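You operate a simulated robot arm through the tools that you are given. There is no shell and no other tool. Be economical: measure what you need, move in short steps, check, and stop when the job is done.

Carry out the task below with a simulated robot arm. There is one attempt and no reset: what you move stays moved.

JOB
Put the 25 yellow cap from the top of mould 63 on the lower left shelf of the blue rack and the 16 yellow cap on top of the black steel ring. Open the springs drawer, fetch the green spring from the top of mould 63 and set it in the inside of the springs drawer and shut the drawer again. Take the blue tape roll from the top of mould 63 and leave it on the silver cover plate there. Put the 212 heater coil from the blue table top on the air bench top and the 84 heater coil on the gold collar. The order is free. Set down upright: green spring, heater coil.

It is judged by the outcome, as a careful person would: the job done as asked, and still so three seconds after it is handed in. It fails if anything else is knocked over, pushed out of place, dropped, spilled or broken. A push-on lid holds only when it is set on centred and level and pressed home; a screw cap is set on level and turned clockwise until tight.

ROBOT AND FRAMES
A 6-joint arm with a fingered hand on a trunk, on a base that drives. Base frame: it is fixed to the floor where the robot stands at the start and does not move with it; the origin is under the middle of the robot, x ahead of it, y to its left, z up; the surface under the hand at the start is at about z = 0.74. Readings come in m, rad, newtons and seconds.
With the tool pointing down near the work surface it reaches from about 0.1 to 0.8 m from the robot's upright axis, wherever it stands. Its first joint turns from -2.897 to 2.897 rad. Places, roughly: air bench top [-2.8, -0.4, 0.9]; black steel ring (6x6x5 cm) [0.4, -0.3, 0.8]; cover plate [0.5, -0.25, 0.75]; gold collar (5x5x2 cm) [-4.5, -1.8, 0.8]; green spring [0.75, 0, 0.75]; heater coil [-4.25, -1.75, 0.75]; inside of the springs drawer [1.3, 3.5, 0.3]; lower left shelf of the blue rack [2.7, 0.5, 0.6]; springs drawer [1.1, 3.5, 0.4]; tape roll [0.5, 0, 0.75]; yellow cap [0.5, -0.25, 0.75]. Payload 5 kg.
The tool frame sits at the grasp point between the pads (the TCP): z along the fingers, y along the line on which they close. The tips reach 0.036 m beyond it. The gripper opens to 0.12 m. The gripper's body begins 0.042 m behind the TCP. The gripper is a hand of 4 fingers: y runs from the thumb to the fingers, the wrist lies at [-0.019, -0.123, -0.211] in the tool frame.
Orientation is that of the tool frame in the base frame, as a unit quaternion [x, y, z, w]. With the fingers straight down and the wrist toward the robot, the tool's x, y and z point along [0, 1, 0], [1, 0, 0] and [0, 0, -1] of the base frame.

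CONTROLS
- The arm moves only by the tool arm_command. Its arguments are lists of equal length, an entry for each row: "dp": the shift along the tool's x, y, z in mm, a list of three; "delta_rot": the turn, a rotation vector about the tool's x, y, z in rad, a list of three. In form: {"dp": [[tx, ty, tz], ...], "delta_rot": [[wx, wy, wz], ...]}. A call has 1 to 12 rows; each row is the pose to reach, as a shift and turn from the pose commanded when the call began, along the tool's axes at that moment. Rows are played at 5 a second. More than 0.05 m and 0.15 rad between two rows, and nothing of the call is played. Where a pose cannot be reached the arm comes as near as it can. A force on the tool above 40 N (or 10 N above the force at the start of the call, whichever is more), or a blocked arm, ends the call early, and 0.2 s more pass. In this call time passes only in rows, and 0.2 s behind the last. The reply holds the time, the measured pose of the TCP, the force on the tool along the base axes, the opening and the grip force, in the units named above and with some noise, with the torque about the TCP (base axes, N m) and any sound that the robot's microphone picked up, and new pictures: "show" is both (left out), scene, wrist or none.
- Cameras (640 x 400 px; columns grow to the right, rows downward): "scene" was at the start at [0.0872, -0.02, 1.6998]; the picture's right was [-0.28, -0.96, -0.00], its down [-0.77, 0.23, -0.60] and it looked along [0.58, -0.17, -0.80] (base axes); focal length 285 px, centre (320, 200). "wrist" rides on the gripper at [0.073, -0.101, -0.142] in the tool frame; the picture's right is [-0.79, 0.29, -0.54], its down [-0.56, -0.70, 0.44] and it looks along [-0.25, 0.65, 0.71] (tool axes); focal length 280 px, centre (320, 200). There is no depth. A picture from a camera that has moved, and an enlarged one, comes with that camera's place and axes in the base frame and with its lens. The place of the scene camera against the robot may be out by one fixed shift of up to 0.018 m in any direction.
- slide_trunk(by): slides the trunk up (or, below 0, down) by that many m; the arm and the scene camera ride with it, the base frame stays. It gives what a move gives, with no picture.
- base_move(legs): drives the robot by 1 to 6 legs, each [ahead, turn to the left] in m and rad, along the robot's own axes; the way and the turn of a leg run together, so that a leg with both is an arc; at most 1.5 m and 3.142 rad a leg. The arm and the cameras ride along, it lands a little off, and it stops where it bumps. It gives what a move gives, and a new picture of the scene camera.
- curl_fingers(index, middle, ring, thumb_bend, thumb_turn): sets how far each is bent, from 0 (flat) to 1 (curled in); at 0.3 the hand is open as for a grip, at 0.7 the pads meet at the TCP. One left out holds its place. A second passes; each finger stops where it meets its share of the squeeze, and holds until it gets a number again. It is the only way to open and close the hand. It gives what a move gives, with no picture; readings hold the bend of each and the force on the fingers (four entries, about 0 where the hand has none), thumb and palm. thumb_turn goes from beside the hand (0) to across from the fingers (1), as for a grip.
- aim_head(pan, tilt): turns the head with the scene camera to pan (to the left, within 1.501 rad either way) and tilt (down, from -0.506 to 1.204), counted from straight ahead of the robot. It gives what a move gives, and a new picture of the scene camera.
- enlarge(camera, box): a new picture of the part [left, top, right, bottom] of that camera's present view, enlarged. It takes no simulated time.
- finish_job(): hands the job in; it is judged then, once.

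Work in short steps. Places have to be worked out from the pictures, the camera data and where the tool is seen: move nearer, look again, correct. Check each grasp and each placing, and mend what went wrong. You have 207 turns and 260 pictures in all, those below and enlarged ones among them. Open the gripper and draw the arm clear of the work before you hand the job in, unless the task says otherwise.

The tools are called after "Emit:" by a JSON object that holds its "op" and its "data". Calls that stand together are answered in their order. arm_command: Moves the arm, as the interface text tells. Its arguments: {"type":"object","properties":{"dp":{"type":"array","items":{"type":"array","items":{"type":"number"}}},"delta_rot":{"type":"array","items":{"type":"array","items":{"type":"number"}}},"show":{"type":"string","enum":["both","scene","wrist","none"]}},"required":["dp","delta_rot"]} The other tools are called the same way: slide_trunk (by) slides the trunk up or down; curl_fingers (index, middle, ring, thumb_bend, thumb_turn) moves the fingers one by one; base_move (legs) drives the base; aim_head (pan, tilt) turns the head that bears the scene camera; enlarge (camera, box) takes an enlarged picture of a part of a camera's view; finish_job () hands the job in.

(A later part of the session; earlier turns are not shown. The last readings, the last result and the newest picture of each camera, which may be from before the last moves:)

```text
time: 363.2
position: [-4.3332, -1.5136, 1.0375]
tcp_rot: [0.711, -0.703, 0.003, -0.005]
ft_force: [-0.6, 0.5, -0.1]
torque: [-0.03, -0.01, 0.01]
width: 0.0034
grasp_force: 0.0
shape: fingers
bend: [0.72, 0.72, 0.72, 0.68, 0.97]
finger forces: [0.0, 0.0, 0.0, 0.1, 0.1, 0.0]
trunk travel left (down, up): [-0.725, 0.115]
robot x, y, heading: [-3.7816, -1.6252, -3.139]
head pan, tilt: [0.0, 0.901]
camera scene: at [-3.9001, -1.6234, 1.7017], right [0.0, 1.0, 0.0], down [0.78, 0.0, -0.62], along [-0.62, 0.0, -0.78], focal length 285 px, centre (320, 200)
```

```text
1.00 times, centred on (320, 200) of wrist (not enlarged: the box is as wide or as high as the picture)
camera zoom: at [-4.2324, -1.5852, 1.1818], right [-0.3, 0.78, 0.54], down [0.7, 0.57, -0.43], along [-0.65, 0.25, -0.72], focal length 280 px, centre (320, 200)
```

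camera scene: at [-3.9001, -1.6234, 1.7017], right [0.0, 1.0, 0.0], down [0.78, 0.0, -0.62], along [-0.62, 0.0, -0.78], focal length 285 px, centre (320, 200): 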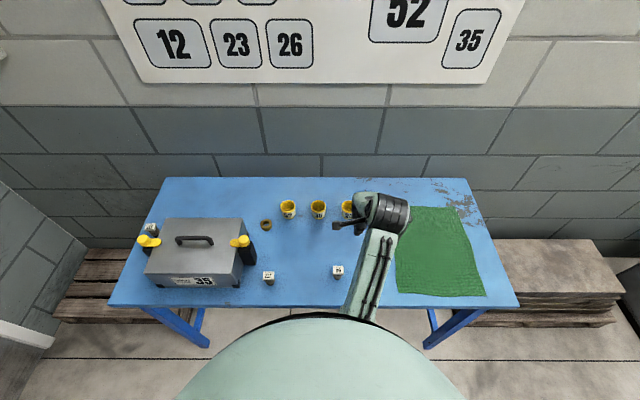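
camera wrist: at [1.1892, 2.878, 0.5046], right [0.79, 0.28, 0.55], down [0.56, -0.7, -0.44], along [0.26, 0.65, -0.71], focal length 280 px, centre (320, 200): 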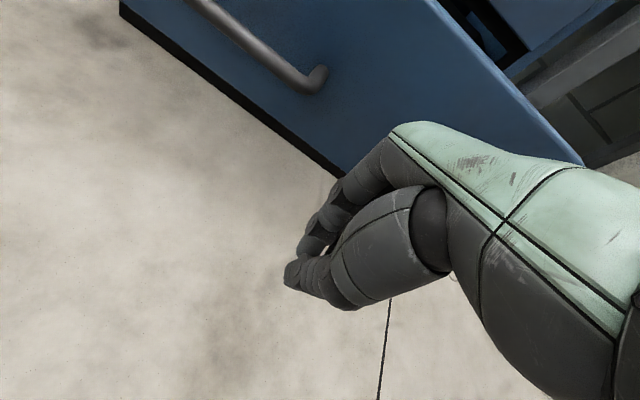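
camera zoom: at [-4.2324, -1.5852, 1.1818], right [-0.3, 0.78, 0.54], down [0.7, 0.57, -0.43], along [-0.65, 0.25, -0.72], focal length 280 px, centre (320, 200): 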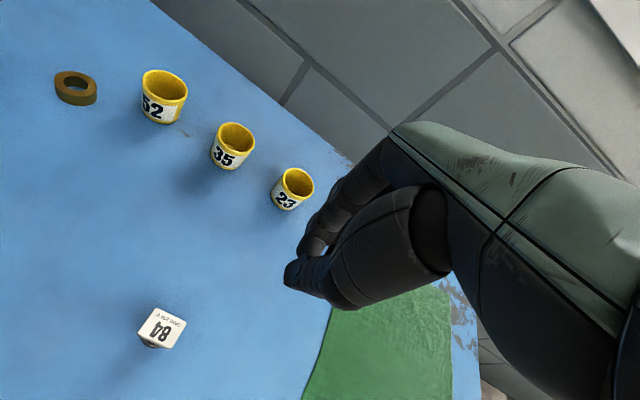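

Combining both scene views, the table top is at z≈0.80 and the coils are ~8–9 cm tall: 84 at (-4.287, -1.565), 212 at (-4.268, -1.788), collar at (-4.485, -1.82). I open the hand and hover above coil 84.

Emit:
{"op": "curl_fingers", "data": {"index": 0.46, "middle": 0.46, "ring": 0.46, "thumb_bend": 0.46}}

Emit:
{"op": "arm_command", "data": {"dp": [[25, -23, 10], [51, -40, 25], [51, -40, 55]], "delta_rot": [[0, 0, -0.1], [0, 0, -0.2], [0, 0, -0.26]], "show": "both"}}

Emit:
{"op": "enlarge", "data": {"camera": "wrist", "box": [180, 170, 420, 320]}}

```text
time: 364.2
position: [-4.334, -1.5135, 1.0381]
tcp_rot: [0.712, -0.702, 0.003, -0.004]
ft_force: [-0.2, -0.1, -0.2]
torque: [0.0, 0.01, -0.03]
width: 0.0757
grasp_force: 0.1
shape: fingers
bend: [0.46, 0.46, 0.46, 0.46, 0.97]
finger forces: [0.0, 0.0, 0.1, 0.0, 0.1, 0.0]
trunk travel left (down, up): [-0.725, 0.115]
robot x, y, heading: [-3.7806, -1.6229, -3.133]
head pan, tilt: [0.0, 0.901]
```

```text
time: 365.0
position: [-4.2936, -1.565, 0.9851]
tcp_rot: [0.797, -0.604, 0.004, -0.003]
ft_force: [-0.4, 0.6, 0.1]
torque: [0.05, 0.01, 0.0]
width: 0.0763
grasp_force: 0.0
shape: fingers
bend: [0.46, 0.46, 0.46, 0.46, 0.97]
finger forces: [0.0, 0.0, 0.1, 0.0, 0.1, 0.1]
trunk travel left (down, up): [-0.725, 0.115]
robot x, y, heading: [-3.784, -1.6269, -3.138]
head pan, tilt: [0.0, 0.901]
camera scene: at [-3.9013, -1.6227, 1.7017], right [0.0, 1.0, 0.0], down [0.78, 0.0, -0.62], along [-0.62, 0.0, -0.78], focal length 285 px, centre (320, 200)
camera wrist: at [-4.1779, -1.6086, 1.128], right [-0.5, 0.68, 0.54], down [0.53, 0.73, -0.44], along [-0.69, 0.07, -0.72], focal length 280 px, centre (320, 200)
```

scene: 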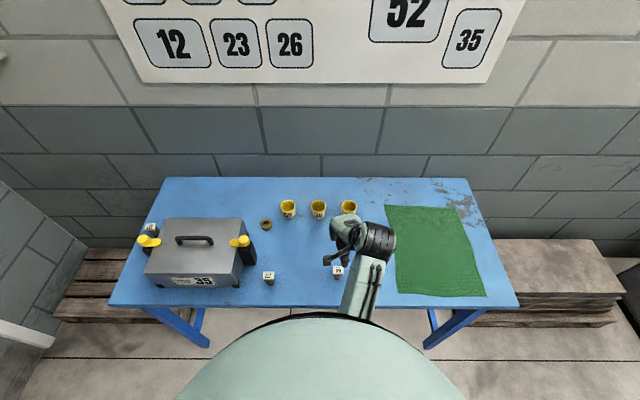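
wrist: 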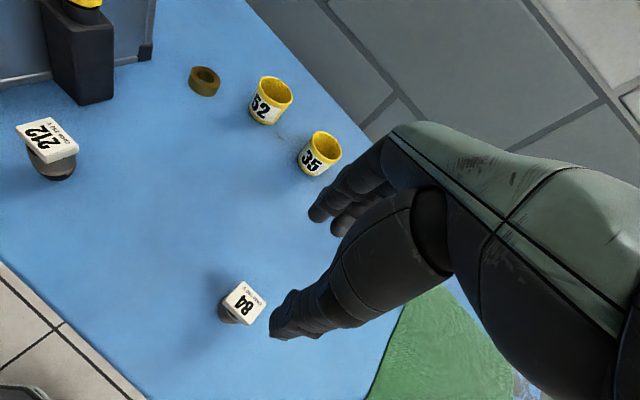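

```text
2.67 times, centred on (300, 245) of wrist
camera zoom: at [-4.1779, -1.6086, 1.128], right [-0.5, 0.68, 0.54], down [0.53, 0.73, -0.44], along [-0.69, 0.07, -0.72], focal length 748 px, centre (373, 80)
```

zoom: 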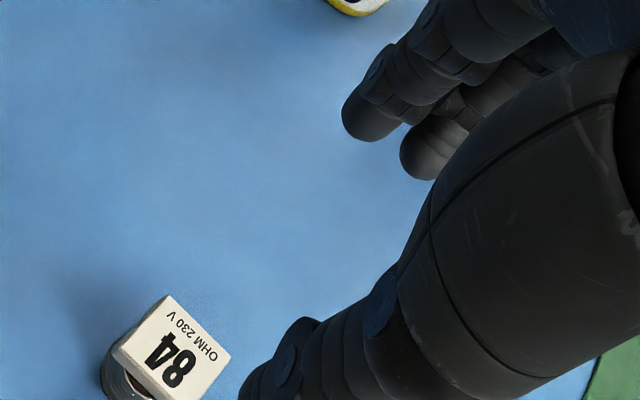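

The wrist views place the top of coil 84 at (-4.278, -1.568, 0.845). I move over it, lower a bit, and re-check.

Emit:
{"op": "arm_command", "data": {"dp": [[7, -13, 20], [7, -13, 50]], "delta_rot": [[0, 0, 0], [0, 0, 0]], "show": "wrist"}}

Emit:
{"op": "enlarge", "data": {"camera": "wrist", "box": [180, 170, 420, 320]}}

```text
time: 365.6
position: [-4.2795, -1.5698, 0.9316]
tcp_rot: [0.797, -0.604, 0.003, -0.004]
ft_force: [-0.5, -0.1, -0.1]
torque: [-0.02, 0.0, 0.03]
width: 0.0761
grasp_force: 0.2
shape: fingers
bend: [0.46, 0.46, 0.46, 0.46, 0.97]
finger forces: [0.0, 0.1, 0.1, 0.0, 0.1, 0.1]
trunk travel left (down, up): [-0.725, 0.115]
robot x, y, heading: [-3.7779, -1.623, -3.135]
head pan, tilt: [0.0, 0.901]
camera wrist: at [-4.1618, -1.6114, 1.0762], right [-0.49, 0.68, 0.54], down [0.53, 0.73, -0.44], along [-0.69, 0.07, -0.72], focal length 280 px, centre (320, 200)
```

wrist: 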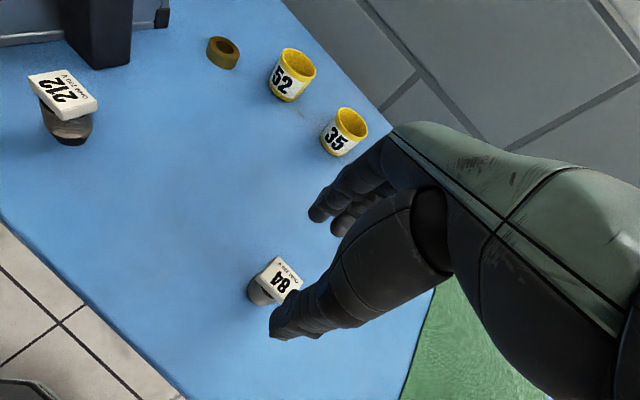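

```text
2.67 times, centred on (300, 245) of wrist
camera zoom: at [-4.1618, -1.6114, 1.0762], right [-0.49, 0.68, 0.54], down [0.53, 0.73, -0.44], along [-0.69, 0.07, -0.72], focal length 748 px, centre (373, 80)
```

zoom: 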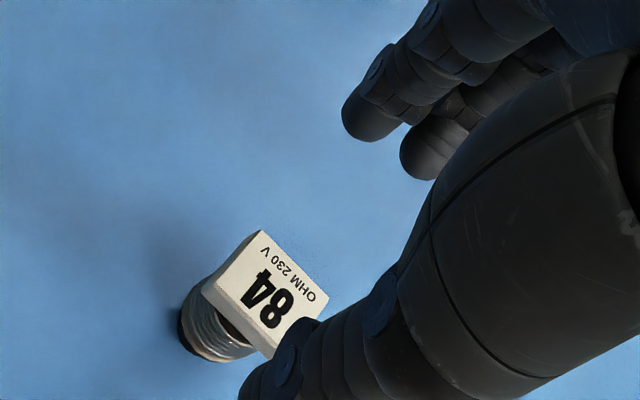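

Coil 84's head is axis-aligned, so I turn the hand back square to it, and lower to TCP z≈0.84.

Emit:
{"op": "arm_command", "data": {"dp": [[0, 0, 10], [0, 0, 40], [0, 0, 75], [0, 0, 92]], "delta_rot": [[0, 0, 0.14], [0, 0, 0.27], [0, 0, 0.27], [0, 0, 0.27]], "show": "none"}}

Emit:
{"op": "enlarge", "data": {"camera": "wrist", "box": [180, 170, 420, 320]}}

Emit:
{"op": "curl_fingers", "data": {"index": 0.6, "middle": 0.6, "ring": 0.6, "thumb_bend": 0.6}}

Emit:
{"op": "enlarge", "data": {"camera": "wrist", "box": [180, 170, 420, 320]}}

```text
time: 366.6
position: [-4.2755, -1.5686, 0.8422]
tcp_rot: [0.708, -0.706, 0.003, -0.003]
ft_force: [0.6, 0.6, 0.6]
torque: [0.01, 0.01, -0.01]
width: 0.076
grasp_force: 0.7
shape: fingers
bend: [0.46, 0.46, 0.46, 0.46, 0.97]
finger forces: [0.0, 0.4, 0.1, 0.1, 0.1, 0.0]
trunk travel left (down, up): [-0.725, 0.115]
robot x, y, heading: [-3.7848, -1.621, -3.133]
head pan, tilt: [0.0, 0.901]
```

```text
2.67 times, centred on (300, 245) of wrist
camera zoom: at [-4.1758, -1.6408, 0.9857], right [-0.29, 0.79, 0.54], down [0.7, 0.56, -0.43], along [-0.65, 0.25, -0.72], focal length 748 px, centre (373, 80)
```

zoom: 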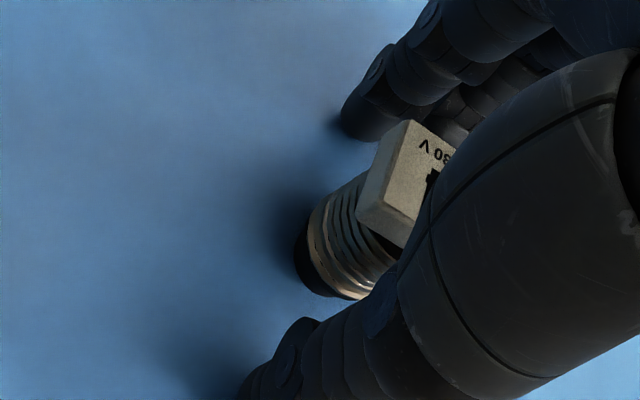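

```text
time: 367.6
position: [-4.2757, -1.5681, 0.8422]
tcp_rot: [0.708, -0.706, 0.003, -0.004]
ft_force: [0.2, -0.5, 0.1]
torque: [0.02, 0.0, 0.01]
width: 0.0351
grasp_force: 0.1
shape: fingers
bend: [0.6, 0.6, 0.6, 0.6, 0.97]
finger forces: [0.0, 0.1, 0.1, 0.1, 0.1, 0.0]
trunk travel left (down, up): [-0.725, 0.115]
robot x, y, heading: [-3.7806, -1.6219, -3.135]
head pan, tilt: [0.0, 0.901]
```

```text
2.67 times, centred on (300, 245) of wrist
camera zoom: at [-4.1758, -1.6407, 0.9859], right [-0.3, 0.79, 0.54], down [0.7, 0.56, -0.43], along [-0.65, 0.25, -0.72], focal length 748 px, centre (373, 80)
```

zoom: 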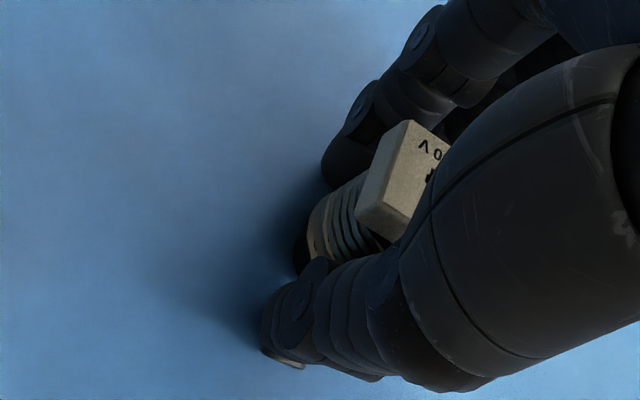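

No contact yet at 35 mm. Close further.

Emit:
{"op": "curl_fingers", "data": {"index": 0.68, "middle": 0.68, "ring": 0.6, "thumb_bend": 0.66}}

Emit:
{"op": "enlarge", "data": {"camera": "wrist", "box": [180, 170, 420, 320]}}

```text
time: 368.6
position: [-4.2757, -1.5672, 0.8423]
tcp_rot: [0.707, -0.707, 0.004, -0.005]
ft_force: [-0.3, -0.9, 0.1]
torque: [0.02, -0.01, -0.02]
width: 0.0264
grasp_force: 4.9
shape: fingers
bend: [0.64, 0.67, 0.6, 0.63, 0.97]
finger forces: [3.2, 1.8, 0.0, 0.0, 5.1, 0.0]
trunk travel left (down, up): [-0.725, 0.115]
robot x, y, heading: [-3.78, -1.6288, -3.138]
head pan, tilt: [0.0, 0.901]
```

```text
2.67 times, centred on (300, 245) of wrist
camera zoom: at [-4.1758, -1.6407, 0.9859], right [-0.3, 0.79, 0.54], down [0.7, 0.56, -0.43], along [-0.65, 0.25, -0.72], focal length 748 px, centre (373, 80)
```

zoom: 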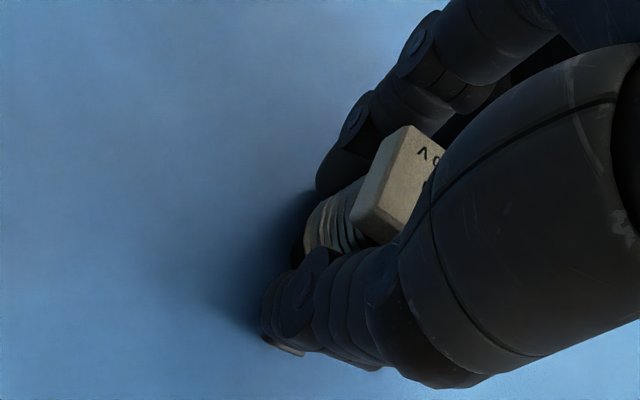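

Gripped at 26 mm. Tighten and lift 90 mm.

Emit:
{"op": "curl_fingers", "data": {"index": 0.72, "middle": 0.74, "thumb_bend": 0.71}}

Emit:
{"op": "arm_command", "data": {"dp": [[0, 0, -15], [0, 0, -50], [0, 0, -95]], "delta_rot": [[0, 0, 0], [0, 0, 0], [0, 0, 0]], "show": "both"}}

Emit:
{"op": "enlarge", "data": {"camera": "wrist", "box": [180, 170, 420, 320]}}

```text
time: 369.6
position: [-4.276, -1.5675, 0.8425]
tcp_rot: [0.708, -0.707, 0.004, -0.003]
ft_force: [-0.5, 0.7, 0.5]
torque: [-0.01, 0.04, -0.01]
width: 0.0247
grasp_force: 15.1
shape: fingers
bend: [0.71, 0.72, 0.6, 0.63, 0.96]
finger forces: [8.1, 7.1, 0.0, 0.0, 14.3, 0.0]
trunk travel left (down, up): [-0.725, 0.115]
robot x, y, heading: [-3.7849, -1.6233, -3.137]
head pan, tilt: [0.0, 0.901]
```

```text
time: 370.4
position: [-4.2782, -1.569, 0.9394]
tcp_rot: [0.708, -0.706, 0.003, -0.004]
ft_force: [0.0, 0.0, -1.0]
torque: [0.02, 0.0, -0.02]
width: 0.0247
grasp_force: 14.2
shape: fingers
bend: [0.71, 0.72, 0.6, 0.63, 0.96]
finger forces: [8.0, 7.3, 0.1, 0.1, 14.2, 0.0]
trunk travel left (down, up): [-0.725, 0.115]
robot x, y, heading: [-3.7797, -1.6212, -3.138]
head pan, tilt: [0.0, 0.901]
camera scene: at [-3.9008, -1.6235, 1.7016], right [0.0, 1.0, 0.0], down [0.78, 0.0, -0.62], along [-0.62, 0.0, -0.78], focal length 285 px, centre (320, 200)
camera wrist: at [-4.1784, -1.6415, 1.0825], right [-0.3, 0.79, 0.54], down [0.7, 0.56, -0.43], along [-0.65, 0.25, -0.72], focal length 280 px, centre (320, 200)
```

scene: 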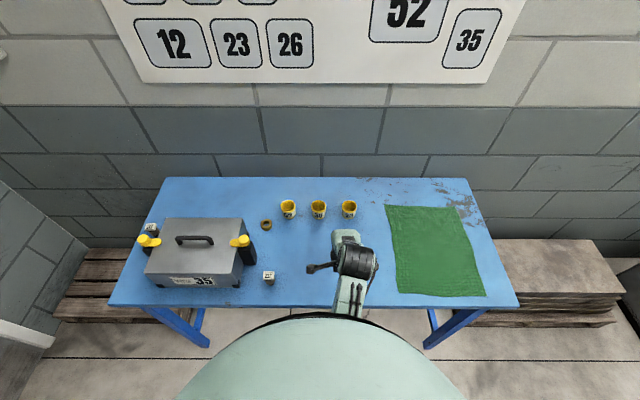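
wrist: 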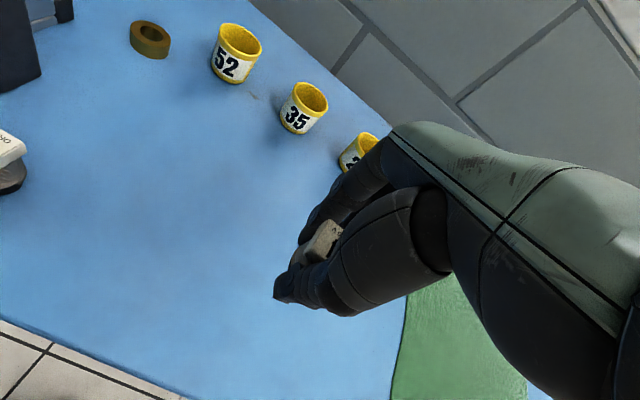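

```text
2.67 times, centred on (300, 245) of wrist
camera zoom: at [-4.1784, -1.6415, 1.0825], right [-0.3, 0.79, 0.54], down [0.7, 0.56, -0.43], along [-0.65, 0.25, -0.72], focal length 748 px, centre (373, 80)
```

zoom: 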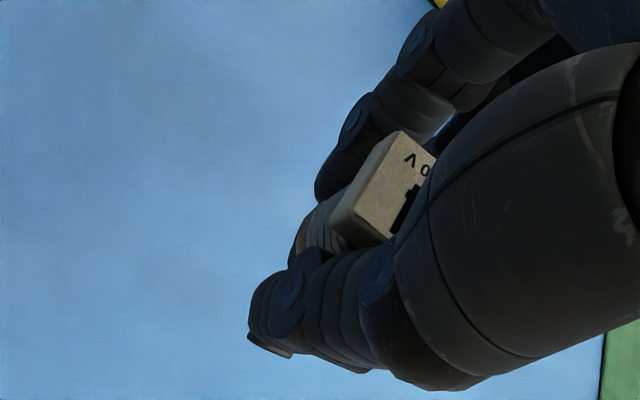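

Lifted. Averaging wrist views, the collar is at (-4.483, -1.833). I carry the coil there at height, yawing slightly so the palm stays clear of the bottle.

Emit:
{"op": "arm_command", "data": {"dp": [[40, 20, -20], [75, 50, -25], [110, 85, -25], [150, 115, -25], [185, 145, -25], [220, 170, -25], [250, 190, -25]], "delta_rot": [[0, 0, -0.05], [0, 0, -0.1], [0, 0, -0.15], [0, 0, -0.2], [0, 0, -0.25], [0, 0, -0.3], [0, 0, -0.3]], "show": "both"}}

Emit:
{"op": "enlarge", "data": {"camera": "wrist", "box": [180, 170, 420, 320]}}

```text
time: 372.0
position: [-4.4681, -1.8196, 0.9576]
tcp_rot: [0.805, -0.593, 0.004, -0.004]
ft_force: [0.2, -1.4, -2.1]
torque: [0.04, 0.0, 0.01]
width: 0.0244
grasp_force: 14.9
shape: fingers
bend: [0.71, 0.72, 0.6, 0.63, 0.96]
finger forces: [7.9, 7.4, 0.0, 0.0, 13.8, 0.0]
trunk travel left (down, up): [-0.725, 0.115]
robot x, y, heading: [-3.7805, -1.6221, -3.132]
head pan, tilt: [0.0, 0.901]
camera scene: at [-3.9017, -1.6253, 1.7016], right [-0.01, 1.0, 0.0], down [0.78, 0.0, -0.62], along [-0.62, 0.0, -0.78], focal length 285 px, centre (320, 200)
camera wrist: at [-4.3506, -1.859, 1.1014], right [-0.52, 0.67, 0.54], down [0.51, 0.74, -0.44], along [-0.69, 0.05, -0.72], focal length 280 px, centre (320, 200)
```

scene: 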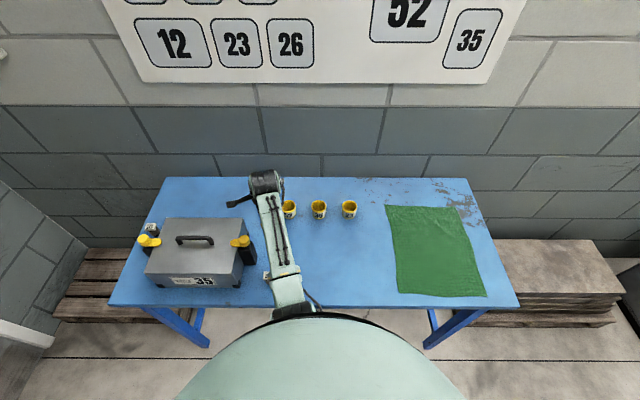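
wrist: 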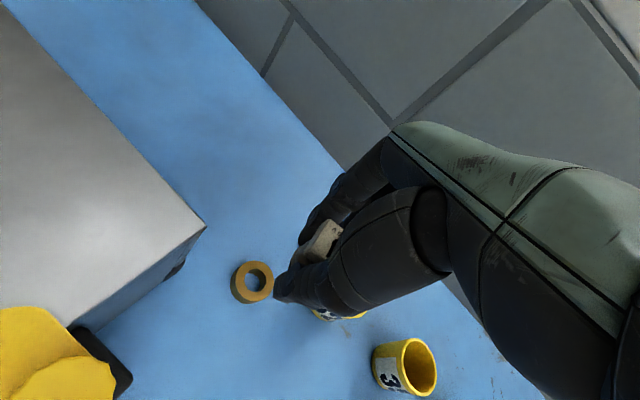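

```text
2.67 times, centred on (300, 245) of wrist
camera zoom: at [-4.3506, -1.859, 1.1014], right [-0.52, 0.67, 0.54], down [0.51, 0.74, -0.44], along [-0.69, 0.05, -0.72], focal length 748 px, centre (373, 80)
```

zoom: 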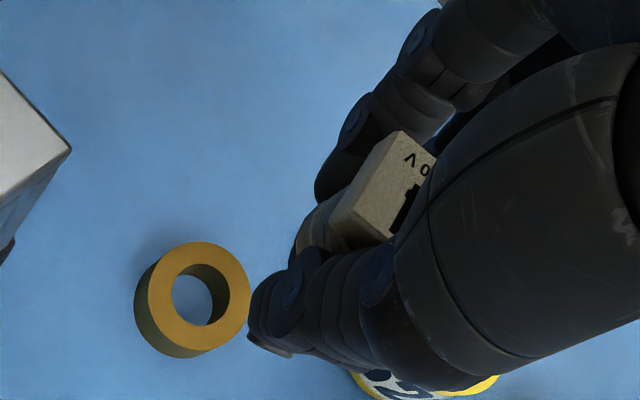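

Collar centre refined to (-4.478, -1.828). I align and lower to ~2 cm above.

Emit:
{"op": "arm_command", "data": {"dp": [[2.6, 13.4, 10], [2.6, 13.4, 45], [2.6, 13.4, 72]], "delta_rot": [[0, 0, 0], [0, 0, 0], [0, 0, 0]], "show": "scene"}}

Emit:
{"op": "enlarge", "data": {"camera": "wrist", "box": [180, 170, 420, 320]}}

```text
time: 372.8
position: [-4.4812, -1.8236, 0.8878]
tcp_rot: [0.805, -0.593, 0.003, -0.002]
ft_force: [-0.4, 0.3, -1.1]
torque: [0.0, -0.01, 0.02]
width: 0.0245
grasp_force: 14.8
shape: fingers
bend: [0.71, 0.72, 0.6, 0.63, 0.96]
finger forces: [7.9, 7.5, 0.1, 0.0, 13.8, 0.0]
trunk travel left (down, up): [-0.725, 0.115]
robot x, y, heading: [-3.7792, -1.6243, -3.133]
head pan, tilt: [0.0, 0.901]
camera scene: at [-3.9009, -1.6233, 1.7017], right [0.0, 1.0, 0.0], down [0.78, 0.0, -0.62], along [-0.62, 0.0, -0.78], focal length 285 px, centre (320, 200)
```

scene: 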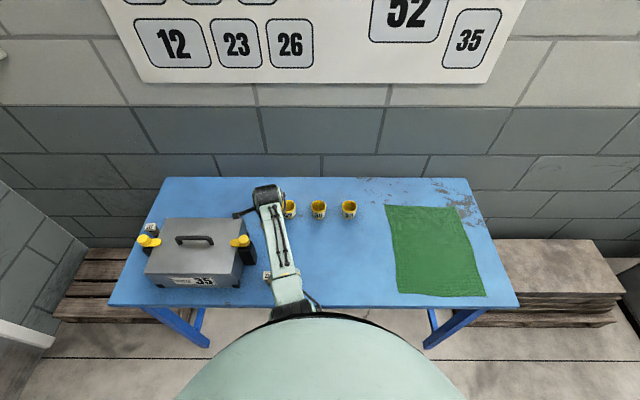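

```text
2.67 times, centred on (300, 245) of wrist
camera zoom: at [-4.3639, -1.8625, 1.0314], right [-0.52, 0.67, 0.54], down [0.51, 0.74, -0.44], along [-0.69, 0.05, -0.72], focal length 748 px, centre (373, 80)
```

zoom: 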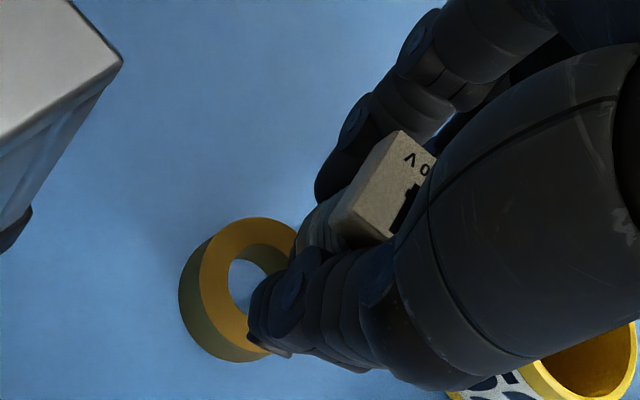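

Emit:
{"op": "enlarge", "data": {"camera": "wrist", "box": [250, 210, 350, 290]}}

```text
5.00 times, centred on (300, 250) of wrist
camera zoom: at [-4.3639, -1.8625, 1.0314], right [-0.52, 0.67, 0.54], down [0.51, 0.74, -0.44], along [-0.69, 0.05, -0.72], focal length 1402 px, centre (420, -50)
```

zoom: 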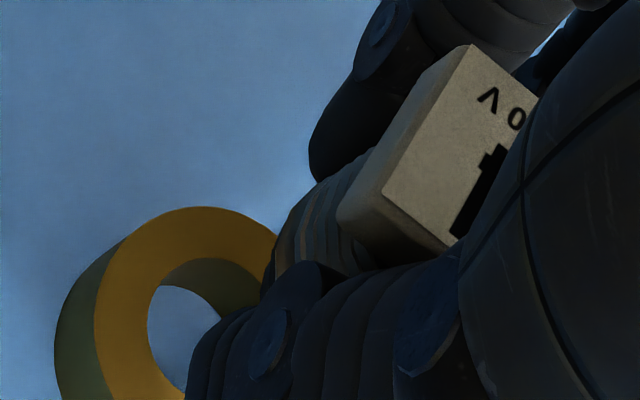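

The coil hangs vertical, with an offset of about 3 mm from the collar axis. I correct and lower slowly.

Emit:
{"op": "arm_command", "data": {"dp": [[2.5, -1, 5], [2.5, -1, 14], [2.5, -1, 18], [2.5, -1, 20]], "delta_rot": [[0, 0, 0], [0, 0, 0], [0, 0, 0], [0, 0, 0]], "show": "none"}}

Emit:
{"op": "enlarge", "data": {"camera": "wrist", "box": [250, 210, 350, 290]}}

```text
time: 373.8
position: [-4.4774, -1.8261, 0.8664]
tcp_rot: [0.805, -0.594, 0.004, -0.004]
ft_force: [-0.3, 0.9, -0.8]
torque: [-0.02, 0.05, -0.04]
width: 0.0247
grasp_force: 14.4
shape: fingers
bend: [0.71, 0.72, 0.6, 0.63, 0.96]
finger forces: [7.9, 7.4, 0.1, 0.0, 13.8, 0.0]
trunk travel left (down, up): [-0.725, 0.115]
robot x, y, heading: [-3.7808, -1.6235, -3.135]
head pan, tilt: [0.0, 0.901]
```

```text
5.00 times, centred on (300, 250) of wrist
camera zoom: at [-4.36, -1.8657, 1.0105], right [-0.52, 0.67, 0.54], down [0.51, 0.74, -0.44], along [-0.69, 0.05, -0.72], focal length 1402 px, centre (420, -50)
```

zoom: 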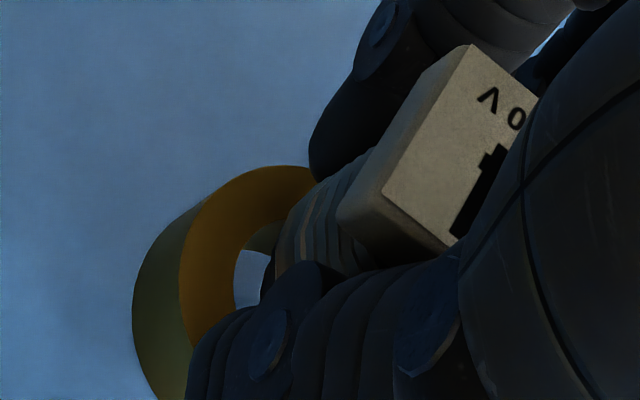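

Aligned within about 1–2 mm. Continue lowering to contact.

Emit:
{"op": "arm_command", "data": {"dp": [[0, 0, 2], [0, 0, 4], [0, 0, 6], [0, 0, 7.5], [0, 0, 9]], "delta_rot": [[0, 0, 0], [0, 0, 0], [0, 0, 0], [0, 0, 0], [0, 0, 0]], "show": "none"}}

Emit:
{"op": "enlarge", "data": {"camera": "wrist", "box": [250, 210, 350, 290]}}

```text
time: 375.0
position: [-4.4774, -1.8263, 0.8589]
tcp_rot: [0.805, -0.593, 0.003, -0.004]
ft_force: [-0.2, -0.5, 1.7]
torque: [0.01, -0.01, 0.01]
width: 0.0246
grasp_force: 14.7
shape: fingers
bend: [0.71, 0.72, 0.6, 0.63, 0.96]
finger forces: [8.0, 7.5, 0.0, 0.0, 13.9, 0.1]
trunk travel left (down, up): [-0.725, 0.115]
robot x, y, heading: [-3.7817, -1.6237, -3.139]
head pan, tilt: [0.0, 0.901]
```

```text
5.00 times, centred on (300, 250) of wrist
camera zoom: at [-4.3596, -1.8654, 1.0027], right [-0.51, 0.67, 0.54], down [0.51, 0.74, -0.44], along [-0.69, 0.05, -0.72], focal length 1402 px, centre (420, -50)
```

zoom: 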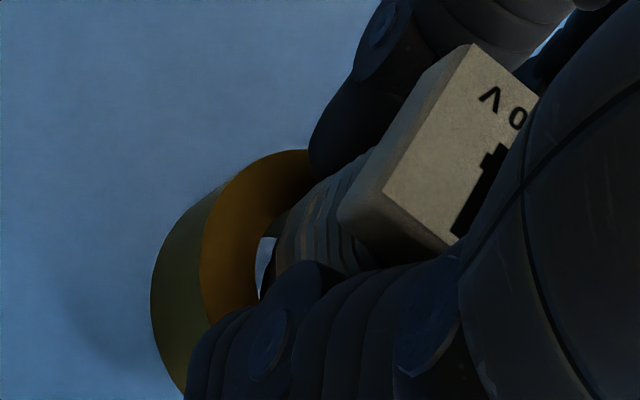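

Emit:
{"op": "arm_command", "data": {"dp": [[0, 0, 1], [0, 0, 2], [0, 0, 3], [0, 0, 4]], "delta_rot": [[0, 0, 0], [0, 0, 0], [0, 0, 0], [0, 0, 0]], "show": "none"}}

Emit:
{"op": "enlarge", "data": {"camera": "wrist", "box": [250, 210, 350, 290]}}

```text
time: 376.0
position: [-4.4775, -1.8261, 0.8556]
tcp_rot: [0.805, -0.593, 0.003, -0.002]
ft_force: [-2.0, 0.5, 11.9]
torque: [-0.07, -0.02, 0.01]
width: 0.0235
grasp_force: 16.6
shape: fingers
bend: [0.71, 0.73, 0.6, 0.63, 0.95]
finger forces: [10.2, 9.9, 0.1, 0.0, 12.9, 0.0]
trunk travel left (down, up): [-0.725, 0.115]
robot x, y, heading: [-3.784, -1.624, -3.135]
head pan, tilt: [0.0, 0.901]
```

```text
5.00 times, centred on (300, 250) of wrist
camera zoom: at [-4.3595, -1.865, 0.9993], right [-0.51, 0.67, 0.54], down [0.51, 0.74, -0.44], along [-0.69, 0.05, -0.72], focal length 1402 px, centre (420, -50)
```

zoom: 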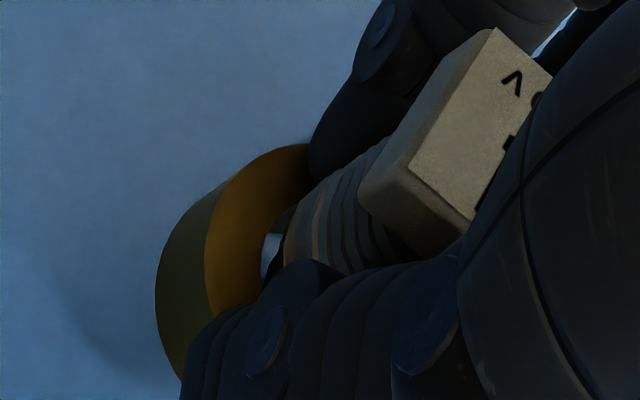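

Firm contact (12 N); the coil rests upright on the collar. I ease off 2 mm and open gradually.

Emit:
{"op": "arm_command", "data": {"dp": [[0, 0, -1.5]], "delta_rot": [[0, 0, 0]], "show": "none"}}

Emit:
{"op": "curl_fingers", "data": {"index": 0.66, "middle": 0.67, "thumb_bend": 0.6}}

Emit:
{"op": "enlarge", "data": {"camera": "wrist", "box": [250, 210, 350, 290]}}

Emit:
{"op": "curl_fingers", "data": {"index": 0.58, "middle": 0.58, "ring": 0.56, "thumb_bend": 0.54}}

Emit:
{"op": "enlarge", "data": {"camera": "wrist", "box": [250, 210, 350, 290]}}

```text
time: 376.4
position: [-4.4759, -1.8267, 0.8549]
tcp_rot: [0.806, -0.592, 0.003, -0.003]
ft_force: [-1.6, 0.3, 8.1]
torque: [-0.08, -0.02, -0.02]
width: 0.0237
grasp_force: 15.9
shape: fingers
bend: [0.71, 0.73, 0.6, 0.63, 0.95]
finger forces: [9.7, 9.4, 0.1, 0.0, 13.1, 0.0]
trunk travel left (down, up): [-0.725, 0.115]
robot x, y, heading: [-3.7777, -1.6258, -3.137]
head pan, tilt: [0.0, 0.901]
```

```text
time: 377.4
position: [-4.4756, -1.8263, 0.8569]
tcp_rot: [0.805, -0.593, 0.003, -0.003]
ft_force: [0.7, -1.0, 10.0]
torque: [-0.21, 0.09, 0.0]
width: 0.0264
grasp_force: 6.4
shape: fingers
bend: [0.67, 0.67, 0.6, 0.59, 0.97]
finger forces: [11.4, 0.2, 0.1, 0.0, 1.6, 0.1]
trunk travel left (down, up): [-0.725, 0.115]
robot x, y, heading: [-3.7786, -1.6223, -3.139]
head pan, tilt: [0.0, 0.901]
```

```text
5.00 times, centred on (300, 250) of wrist
camera zoom: at [-4.3585, -1.8648, 1.0002], right [-0.51, 0.67, 0.54], down [0.51, 0.74, -0.44], along [-0.69, 0.05, -0.72], focal length 1402 px, centre (420, -50)
```

zoom: 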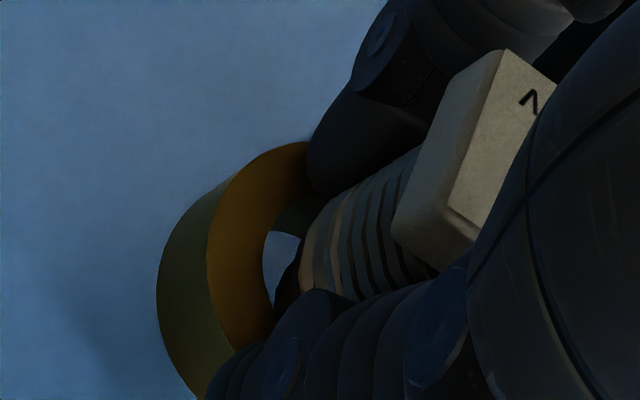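

```text
time: 378.4
position: [-4.4767, -1.8255, 0.8548]
tcp_rot: [0.805, -0.593, 0.002, -0.004]
ft_force: [0.0, 0.0, -0.6]
torque: [0.01, 0.01, 0.02]
width: 0.0477
grasp_force: 0.0
shape: fingers
bend: [0.57, 0.57, 0.56, 0.54, 0.97]
finger forces: [0.0, 0.0, 0.0, 0.0, 0.0, 0.0]
trunk travel left (down, up): [-0.725, 0.115]
robot x, y, heading: [-3.7795, -1.623, -3.136]
head pan, tilt: [0.0, 0.901]
```

```text
5.00 times, centred on (300, 250) of wrist
camera zoom: at [-4.3598, -1.8649, 0.999], right [-0.52, 0.67, 0.54], down [0.51, 0.74, -0.44], along [-0.69, 0.05, -0.72], focal length 1402 px, centre (420, -50)
```

zoom: 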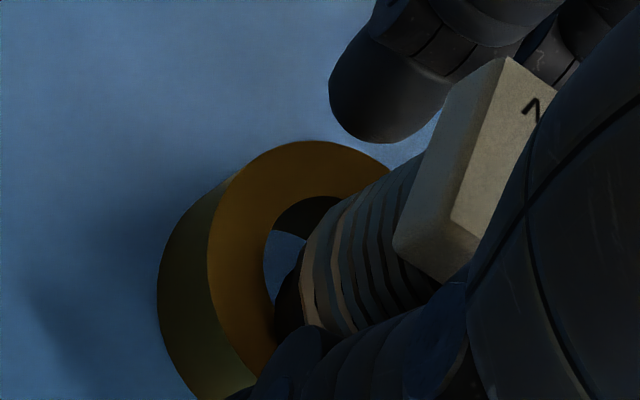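

Released. The coil stands on the collar. I open wider before rising so the head is not caught.

Emit:
{"op": "curl_fingers", "data": {"index": 0.48, "middle": 0.48, "ring": 0.48, "thumb_bend": 0.43}}

Emit:
{"op": "arm_command", "data": {"dp": [[0, 0, -15], [0, 0, -40], [0, 0, -70], [0, -20, -100], [0, -50, -120]], "delta_rot": [[0, 0, 0], [0, 0, 0], [0, 0, 0], [0, 0, 0], [0, 0, 0]], "show": "both"}}

Emit:
{"op": "enlarge", "data": {"camera": "wrist", "box": [180, 150, 420, 300]}}

```text
time: 379.4
position: [-4.4762, -1.8256, 0.8551]
tcp_rot: [0.806, -0.592, 0.003, -0.004]
ft_force: [-0.2, 0.5, 0.5]
torque: [0.03, 0.01, 0.0]
width: 0.0772
grasp_force: 0.1
shape: fingers
bend: [0.48, 0.48, 0.48, 0.43, 0.97]
finger forces: [0.1, 0.0, 0.0, 0.0, 0.1, 0.1]
trunk travel left (down, up): [-0.725, 0.115]
robot x, y, heading: [-3.7821, -1.623, -3.141]
head pan, tilt: [0.0, 0.901]
```

```text
time: 380.6
position: [-4.4286, -1.8105, 0.9745]
tcp_rot: [0.805, -0.593, 0.002, -0.004]
ft_force: [-0.3, -0.1, -0.2]
torque: [0.01, -0.02, 0.03]
width: 0.0776
grasp_force: 0.0
shape: fingers
bend: [0.48, 0.48, 0.48, 0.43, 0.97]
finger forces: [0.1, 0.0, 0.0, 0.1, 0.1, 0.0]
trunk travel left (down, up): [-0.725, 0.115]
robot x, y, heading: [-3.7813, -1.6227, -3.137]
head pan, tilt: [0.0, 0.901]
camera scene: at [-3.8988, -1.6231, 1.7018], right [0.0, 1.0, 0.0], down [0.78, 0.0, -0.62], along [-0.62, 0.0, -0.78], focal length 285 px, centre (320, 200)
camera wrist: at [-4.3115, -1.8499, 1.1191], right [-0.52, 0.67, 0.54], down [0.51, 0.74, -0.44], along [-0.69, 0.05, -0.72], focal length 280 px, centre (320, 200)
```

scene: 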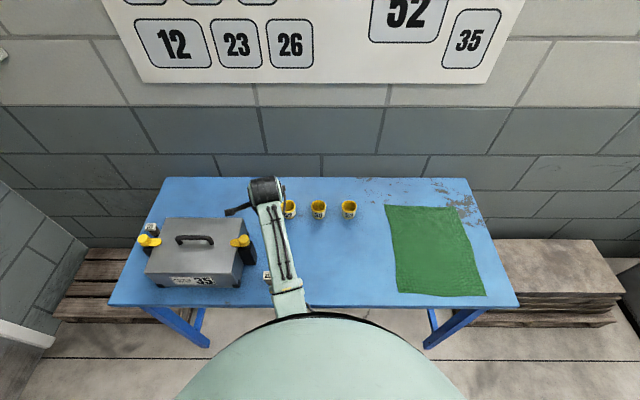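
wrist: 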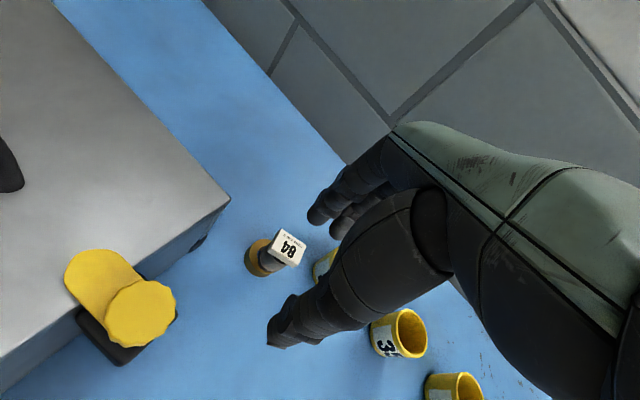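

```text
2.67 times, centred on (300, 225) of wrist
camera zoom: at [-4.3115, -1.8499, 1.1191], right [-0.52, 0.67, 0.54], down [0.51, 0.74, -0.44], along [-0.69, 0.05, -0.72], focal length 748 px, centre (373, 133)
```

zoom: 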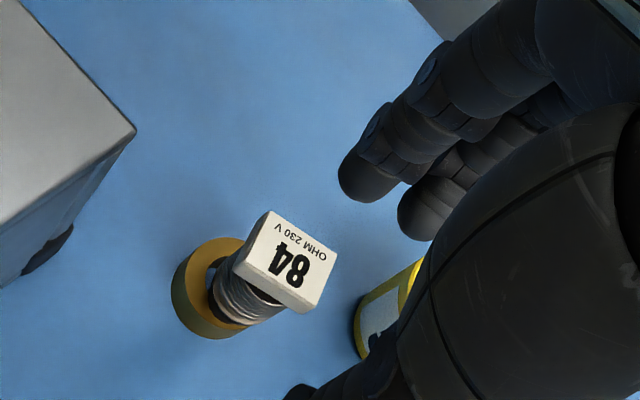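

The coil appears to stand on the collar, perhaps a few mm off-centre. I move the arm aside to see it with the scene camera.

Emit:
{"op": "arm_command", "data": {"dp": [[-40, -25, -20], [-80, -45, -30], [-120, -60, -40], [-160, -75, -40]], "delta_rot": [[0, 0, 0.05], [0, 0, 0.1], [0, 0, 0.2], [0, 0, 0.3]], "show": "wrist"}}

Emit:
{"op": "enlarge", "data": {"camera": "scene", "box": [225, 195, 305, 295]}}

Emit:
{"op": "enlarge", "data": {"camera": "wrist", "box": [20, 20, 220, 170]}}

```text
refused: row 1 steps farther than a row can; nothing moved
```

```text
4.00 times, centred on (265, 245) of scene
camera zoom: at [-3.8988, -1.6231, 1.7018], right [0.0, 1.0, 0.0], down [0.78, 0.0, -0.62], along [-0.62, 0.0, -0.78], focal length 1139 px, centre (540, 20)
```

zoom: 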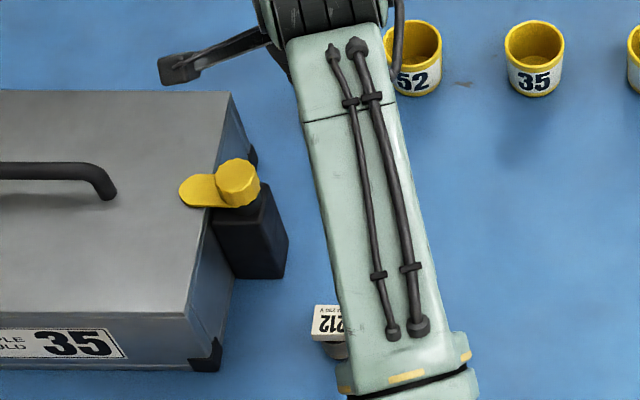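

```text
2.67 times, centred on (120, 95) of wrist
camera zoom: at [-4.3115, -1.8499, 1.1191], right [-0.52, 0.67, 0.54], down [0.51, 0.74, -0.44], along [-0.69, 0.05, -0.72], focal length 748 px, centre (853, 480)
```

zoom: 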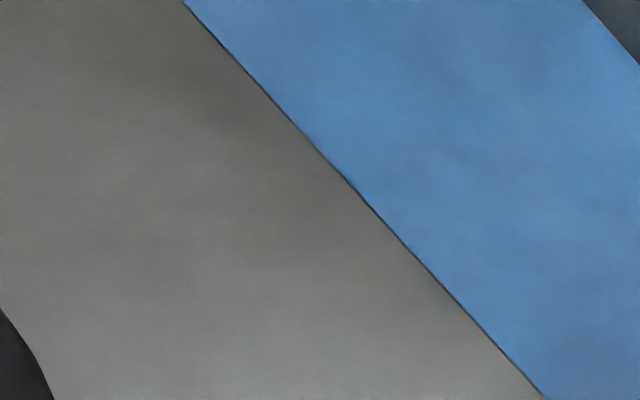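

Step too large; I repeat with smaller rows, then take a scene close-up.

Emit:
{"op": "arm_command", "data": {"dp": [[-25, -20, -20], [-60, -40, -30], [-95, -55, -40], [-130, -70, -40], [-165, -80, -40]], "delta_rot": [[0, 0, 0.06], [0, 0, 0.12], [0, 0, 0.18], [0, 0, 0.24], [0, 0, 0.3]], "show": "none"}}

Emit:
{"op": "enlarge", "data": {"camera": "scene", "box": [235, 200, 295, 290]}}

```text
time: 381.8
position: [-4.3994, -1.631, 1.0148]
tcp_rot: [0.708, -0.706, 0.003, -0.005]
ft_force: [-0.4, -0.8, 0.0]
torque: [-0.02, -0.02, 0.0]
width: 0.0775
grasp_force: 0.0
shape: fingers
bend: [0.48, 0.48, 0.48, 0.43, 0.98]
finger forces: [0.0, 0.1, 0.0, 0.0, 0.0, 0.0]
trunk travel left (down, up): [-0.725, 0.115]
robot x, y, heading: [-3.7819, -1.6233, -3.135]
head pan, tilt: [0.0, 0.901]
```

```text
4.44 times, centred on (265, 245) of scene
camera zoom: at [-3.9009, -1.6224, 1.7017], right [0.0, 1.0, 0.0], down [0.78, 0.0, -0.62], along [-0.62, 0.0, -0.78], focal length 1266 px, centre (564, 0)
```

zoom: 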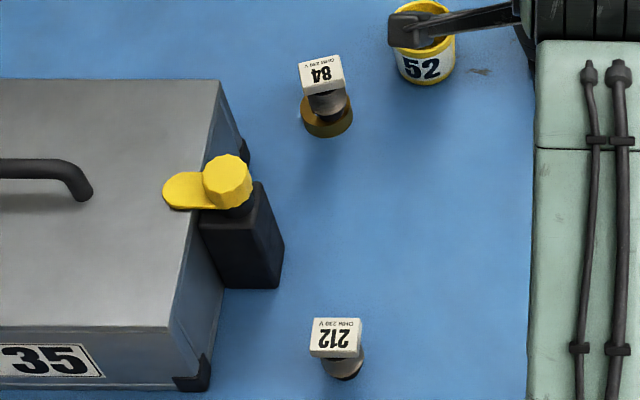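

Coil 84 stands upright on the collar. Now coil 212 (estimate (-4.261, -1.792)); I move above it.

Emit:
{"op": "arm_command", "data": {"dp": [[32, -27, 0], [64, -54, 0], [96, -81, 10], [128, -108, 25], [161, -137, 45]], "delta_rot": [[0, 0, 0], [0, 0, 0], [0, 0, 0], [0, 0, 0], [0, 0, 0]], "show": "none"}}

Emit:
{"op": "enlarge", "data": {"camera": "wrist", "box": [120, 150, 440, 350]}}

```text
time: 383.0
position: [-4.2649, -1.7928, 0.9733]
tcp_rot: [0.708, -0.706, 0.002, -0.004]
ft_force: [0.2, 0.3, 0.3]
torque: [0.03, -0.01, 0.0]
width: 0.0776
grasp_force: 0.1
shape: fingers
bend: [0.48, 0.48, 0.48, 0.43, 0.98]
finger forces: [0.0, 0.0, 0.0, 0.0, 0.0, 0.0]
trunk travel left (down, up): [-0.725, 0.115]
robot x, y, heading: [-3.7767, -1.6273, -3.133]
head pan, tilt: [0.0, 0.901]
```

```text
2.00 times, centred on (280, 250) of wrist
camera zoom: at [-4.1647, -1.8659, 1.1159], right [-0.29, 0.79, 0.54], down [0.7, 0.56, -0.44], along [-0.65, 0.25, -0.72], focal length 561 px, centre (400, 100)
```

zoom: 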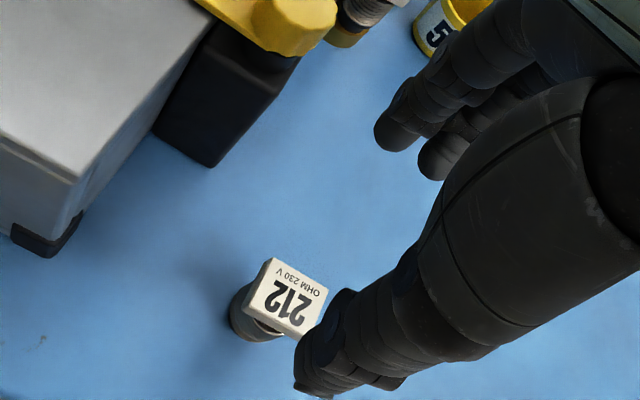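

Coil 212 at (-4.2605, -1.786). I correct and lower to z≈0.842.

Emit:
{"op": "arm_command", "data": {"dp": [[-7, -4, 30], [-7, -4, 70], [-7, -4, 105], [-7, -4, 131]], "delta_rot": [[0, 0, 0], [0, 0, 0], [0, 0, 0], [0, 0, 0]], "show": "none"}}

Emit:
{"op": "curl_fingers", "data": {"index": 0.6, "middle": 0.6, "ring": 0.58, "thumb_bend": 0.59}}

Emit:
{"op": "enlarge", "data": {"camera": "wrist", "box": [180, 150, 420, 300]}}

```text
time: 384.0
position: [-4.2604, -1.7834, 0.8415]
tcp_rot: [0.708, -0.706, 0.002, -0.003]
ft_force: [0.4, 1.1, 5.6]
torque: [0.08, 0.22, -0.04]
width: 0.0777
grasp_force: 2.5
shape: fingers
bend: [0.48, 0.48, 0.48, 0.43, 0.98]
finger forces: [0.0, 5.7, 0.0, 0.0, 0.0, 0.0]
trunk travel left (down, up): [-0.725, 0.115]
robot x, y, heading: [-3.7849, -1.6238, -3.132]
head pan, tilt: [0.0, 0.901]
```

```text
time: 385.0
position: [-4.2604, -1.7817, 0.8407]
tcp_rot: [0.708, -0.707, 0.003, -0.005]
ft_force: [-1.3, -0.5, 4.2]
torque: [0.04, 0.13, -0.01]
width: 0.0364
grasp_force: 1.7
shape: fingers
bend: [0.6, 0.59, 0.57, 0.59, 0.98]
finger forces: [0.5, 3.4, 0.0, 0.0, 0.2, 0.1]
trunk travel left (down, up): [-0.725, 0.115]
robot x, y, heading: [-3.7819, -1.6242, -3.137]
head pan, tilt: [0.0, 0.901]
```

```text
2.67 times, centred on (300, 225) of wrist
camera zoom: at [-4.1593, -1.8549, 0.9843], right [-0.3, 0.79, 0.54], down [0.7, 0.56, -0.43], along [-0.65, 0.25, -0.72], focal length 748 px, centre (373, 133)
```

zoom: 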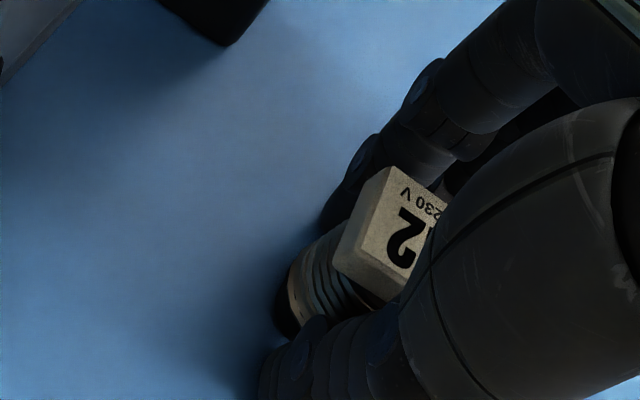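

The middle fingertip touches the table slightly; I raise 3 mm and close.

Emit:
{"op": "arm_command", "data": {"dp": [[0, 0, -3]], "delta_rot": [[0, 0, 0]], "show": "none"}}

Emit:
{"op": "curl_fingers", "data": {"index": 0.68, "middle": 0.68, "thumb_bend": 0.66}}

Emit:
{"op": "curl_fingers", "data": {"index": 0.72, "middle": 0.74, "thumb_bend": 0.71}}

Emit:
{"op": "arm_command", "data": {"dp": [[0, 0, -15], [0, 0, -50], [0, 0, -95], [-40, -10, -115]], "delta_rot": [[0, 0, 0], [0, 0, 0], [0, 0, 0], [0, 0, 0]], "show": "wrist"}}

```text
time: 385.4
position: [-4.2601, -1.7833, 0.8441]
tcp_rot: [0.708, -0.706, 0.003, -0.005]
ft_force: [-0.2, 0.7, -0.5]
torque: [-0.01, 0.04, 0.01]
width: 0.0364
grasp_force: 0.0
shape: fingers
bend: [0.6, 0.6, 0.57, 0.59, 0.98]
finger forces: [0.1, 0.0, 0.1, 0.0, 0.2, 0.0]
trunk travel left (down, up): [-0.725, 0.115]
robot x, y, heading: [-3.7814, -1.6217, -3.135]
head pan, tilt: [0.0, 0.901]
```

```text
time: 386.4
position: [-4.2604, -1.7835, 0.8437]
tcp_rot: [0.708, -0.707, 0.003, -0.005]
ft_force: [-0.1, 1.0, -0.1]
torque: [-0.01, -0.01, -0.01]
width: 0.0284
grasp_force: 4.8
shape: fingers
bend: [0.63, 0.68, 0.57, 0.62, 0.97]
finger forces: [4.7, 0.0, 0.1, 0.1, 4.7, 0.1]
trunk travel left (down, up): [-0.725, 0.115]
robot x, y, heading: [-3.7778, -1.6251, -3.138]
head pan, tilt: [0.0, 0.901]
```

```text
time: 387.4
position: [-4.2605, -1.7828, 0.8427]
tcp_rot: [0.708, -0.707, 0.003, -0.004]
ft_force: [0.8, 1.3, 0.7]
torque: [-0.01, -0.01, 0.02]
width: 0.0274
grasp_force: 12.2
shape: fingers
bend: [0.61, 0.73, 0.57, 0.63, 0.97]
finger forces: [10.4, 2.5, 0.0, 0.0, 11.7, 0.0]
trunk travel left (down, up): [-0.725, 0.115]
robot x, y, heading: [-3.7843, -1.6244, -3.132]
head pan, tilt: [0.0, 0.901]
```

```text
time: 388.4
position: [-4.2519, -1.7423, 0.9635]
tcp_rot: [0.708, -0.706, 0.003, -0.003]
ft_force: [-0.3, -0.3, -0.8]
torque: [-0.02, -0.01, 0.0]
width: 0.0273
grasp_force: 11.8
shape: fingers
bend: [0.61, 0.73, 0.57, 0.63, 0.96]
finger forces: [10.4, 2.3, 0.0, 0.1, 11.7, 0.0]
trunk travel left (down, up): [-0.725, 0.115]
robot x, y, heading: [-3.7824, -1.6239, -3.137]
head pan, tilt: [0.0, 0.901]
camera wrist: at [-4.1516, -1.8136, 1.1069], right [-0.29, 0.79, 0.54], down [0.7, 0.56, -0.44], along [-0.65, 0.25, -0.72], focal length 280 px, centre (320, 200)
```

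wrist: 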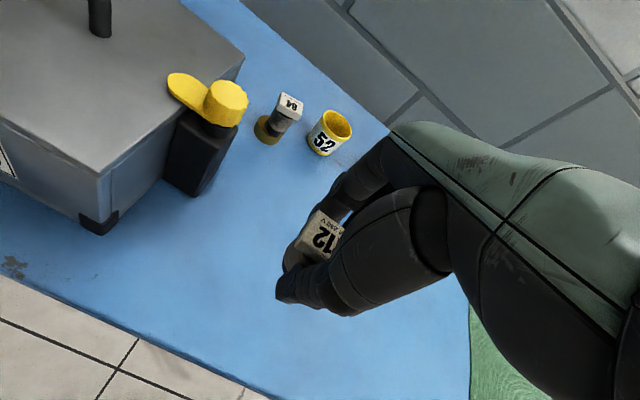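

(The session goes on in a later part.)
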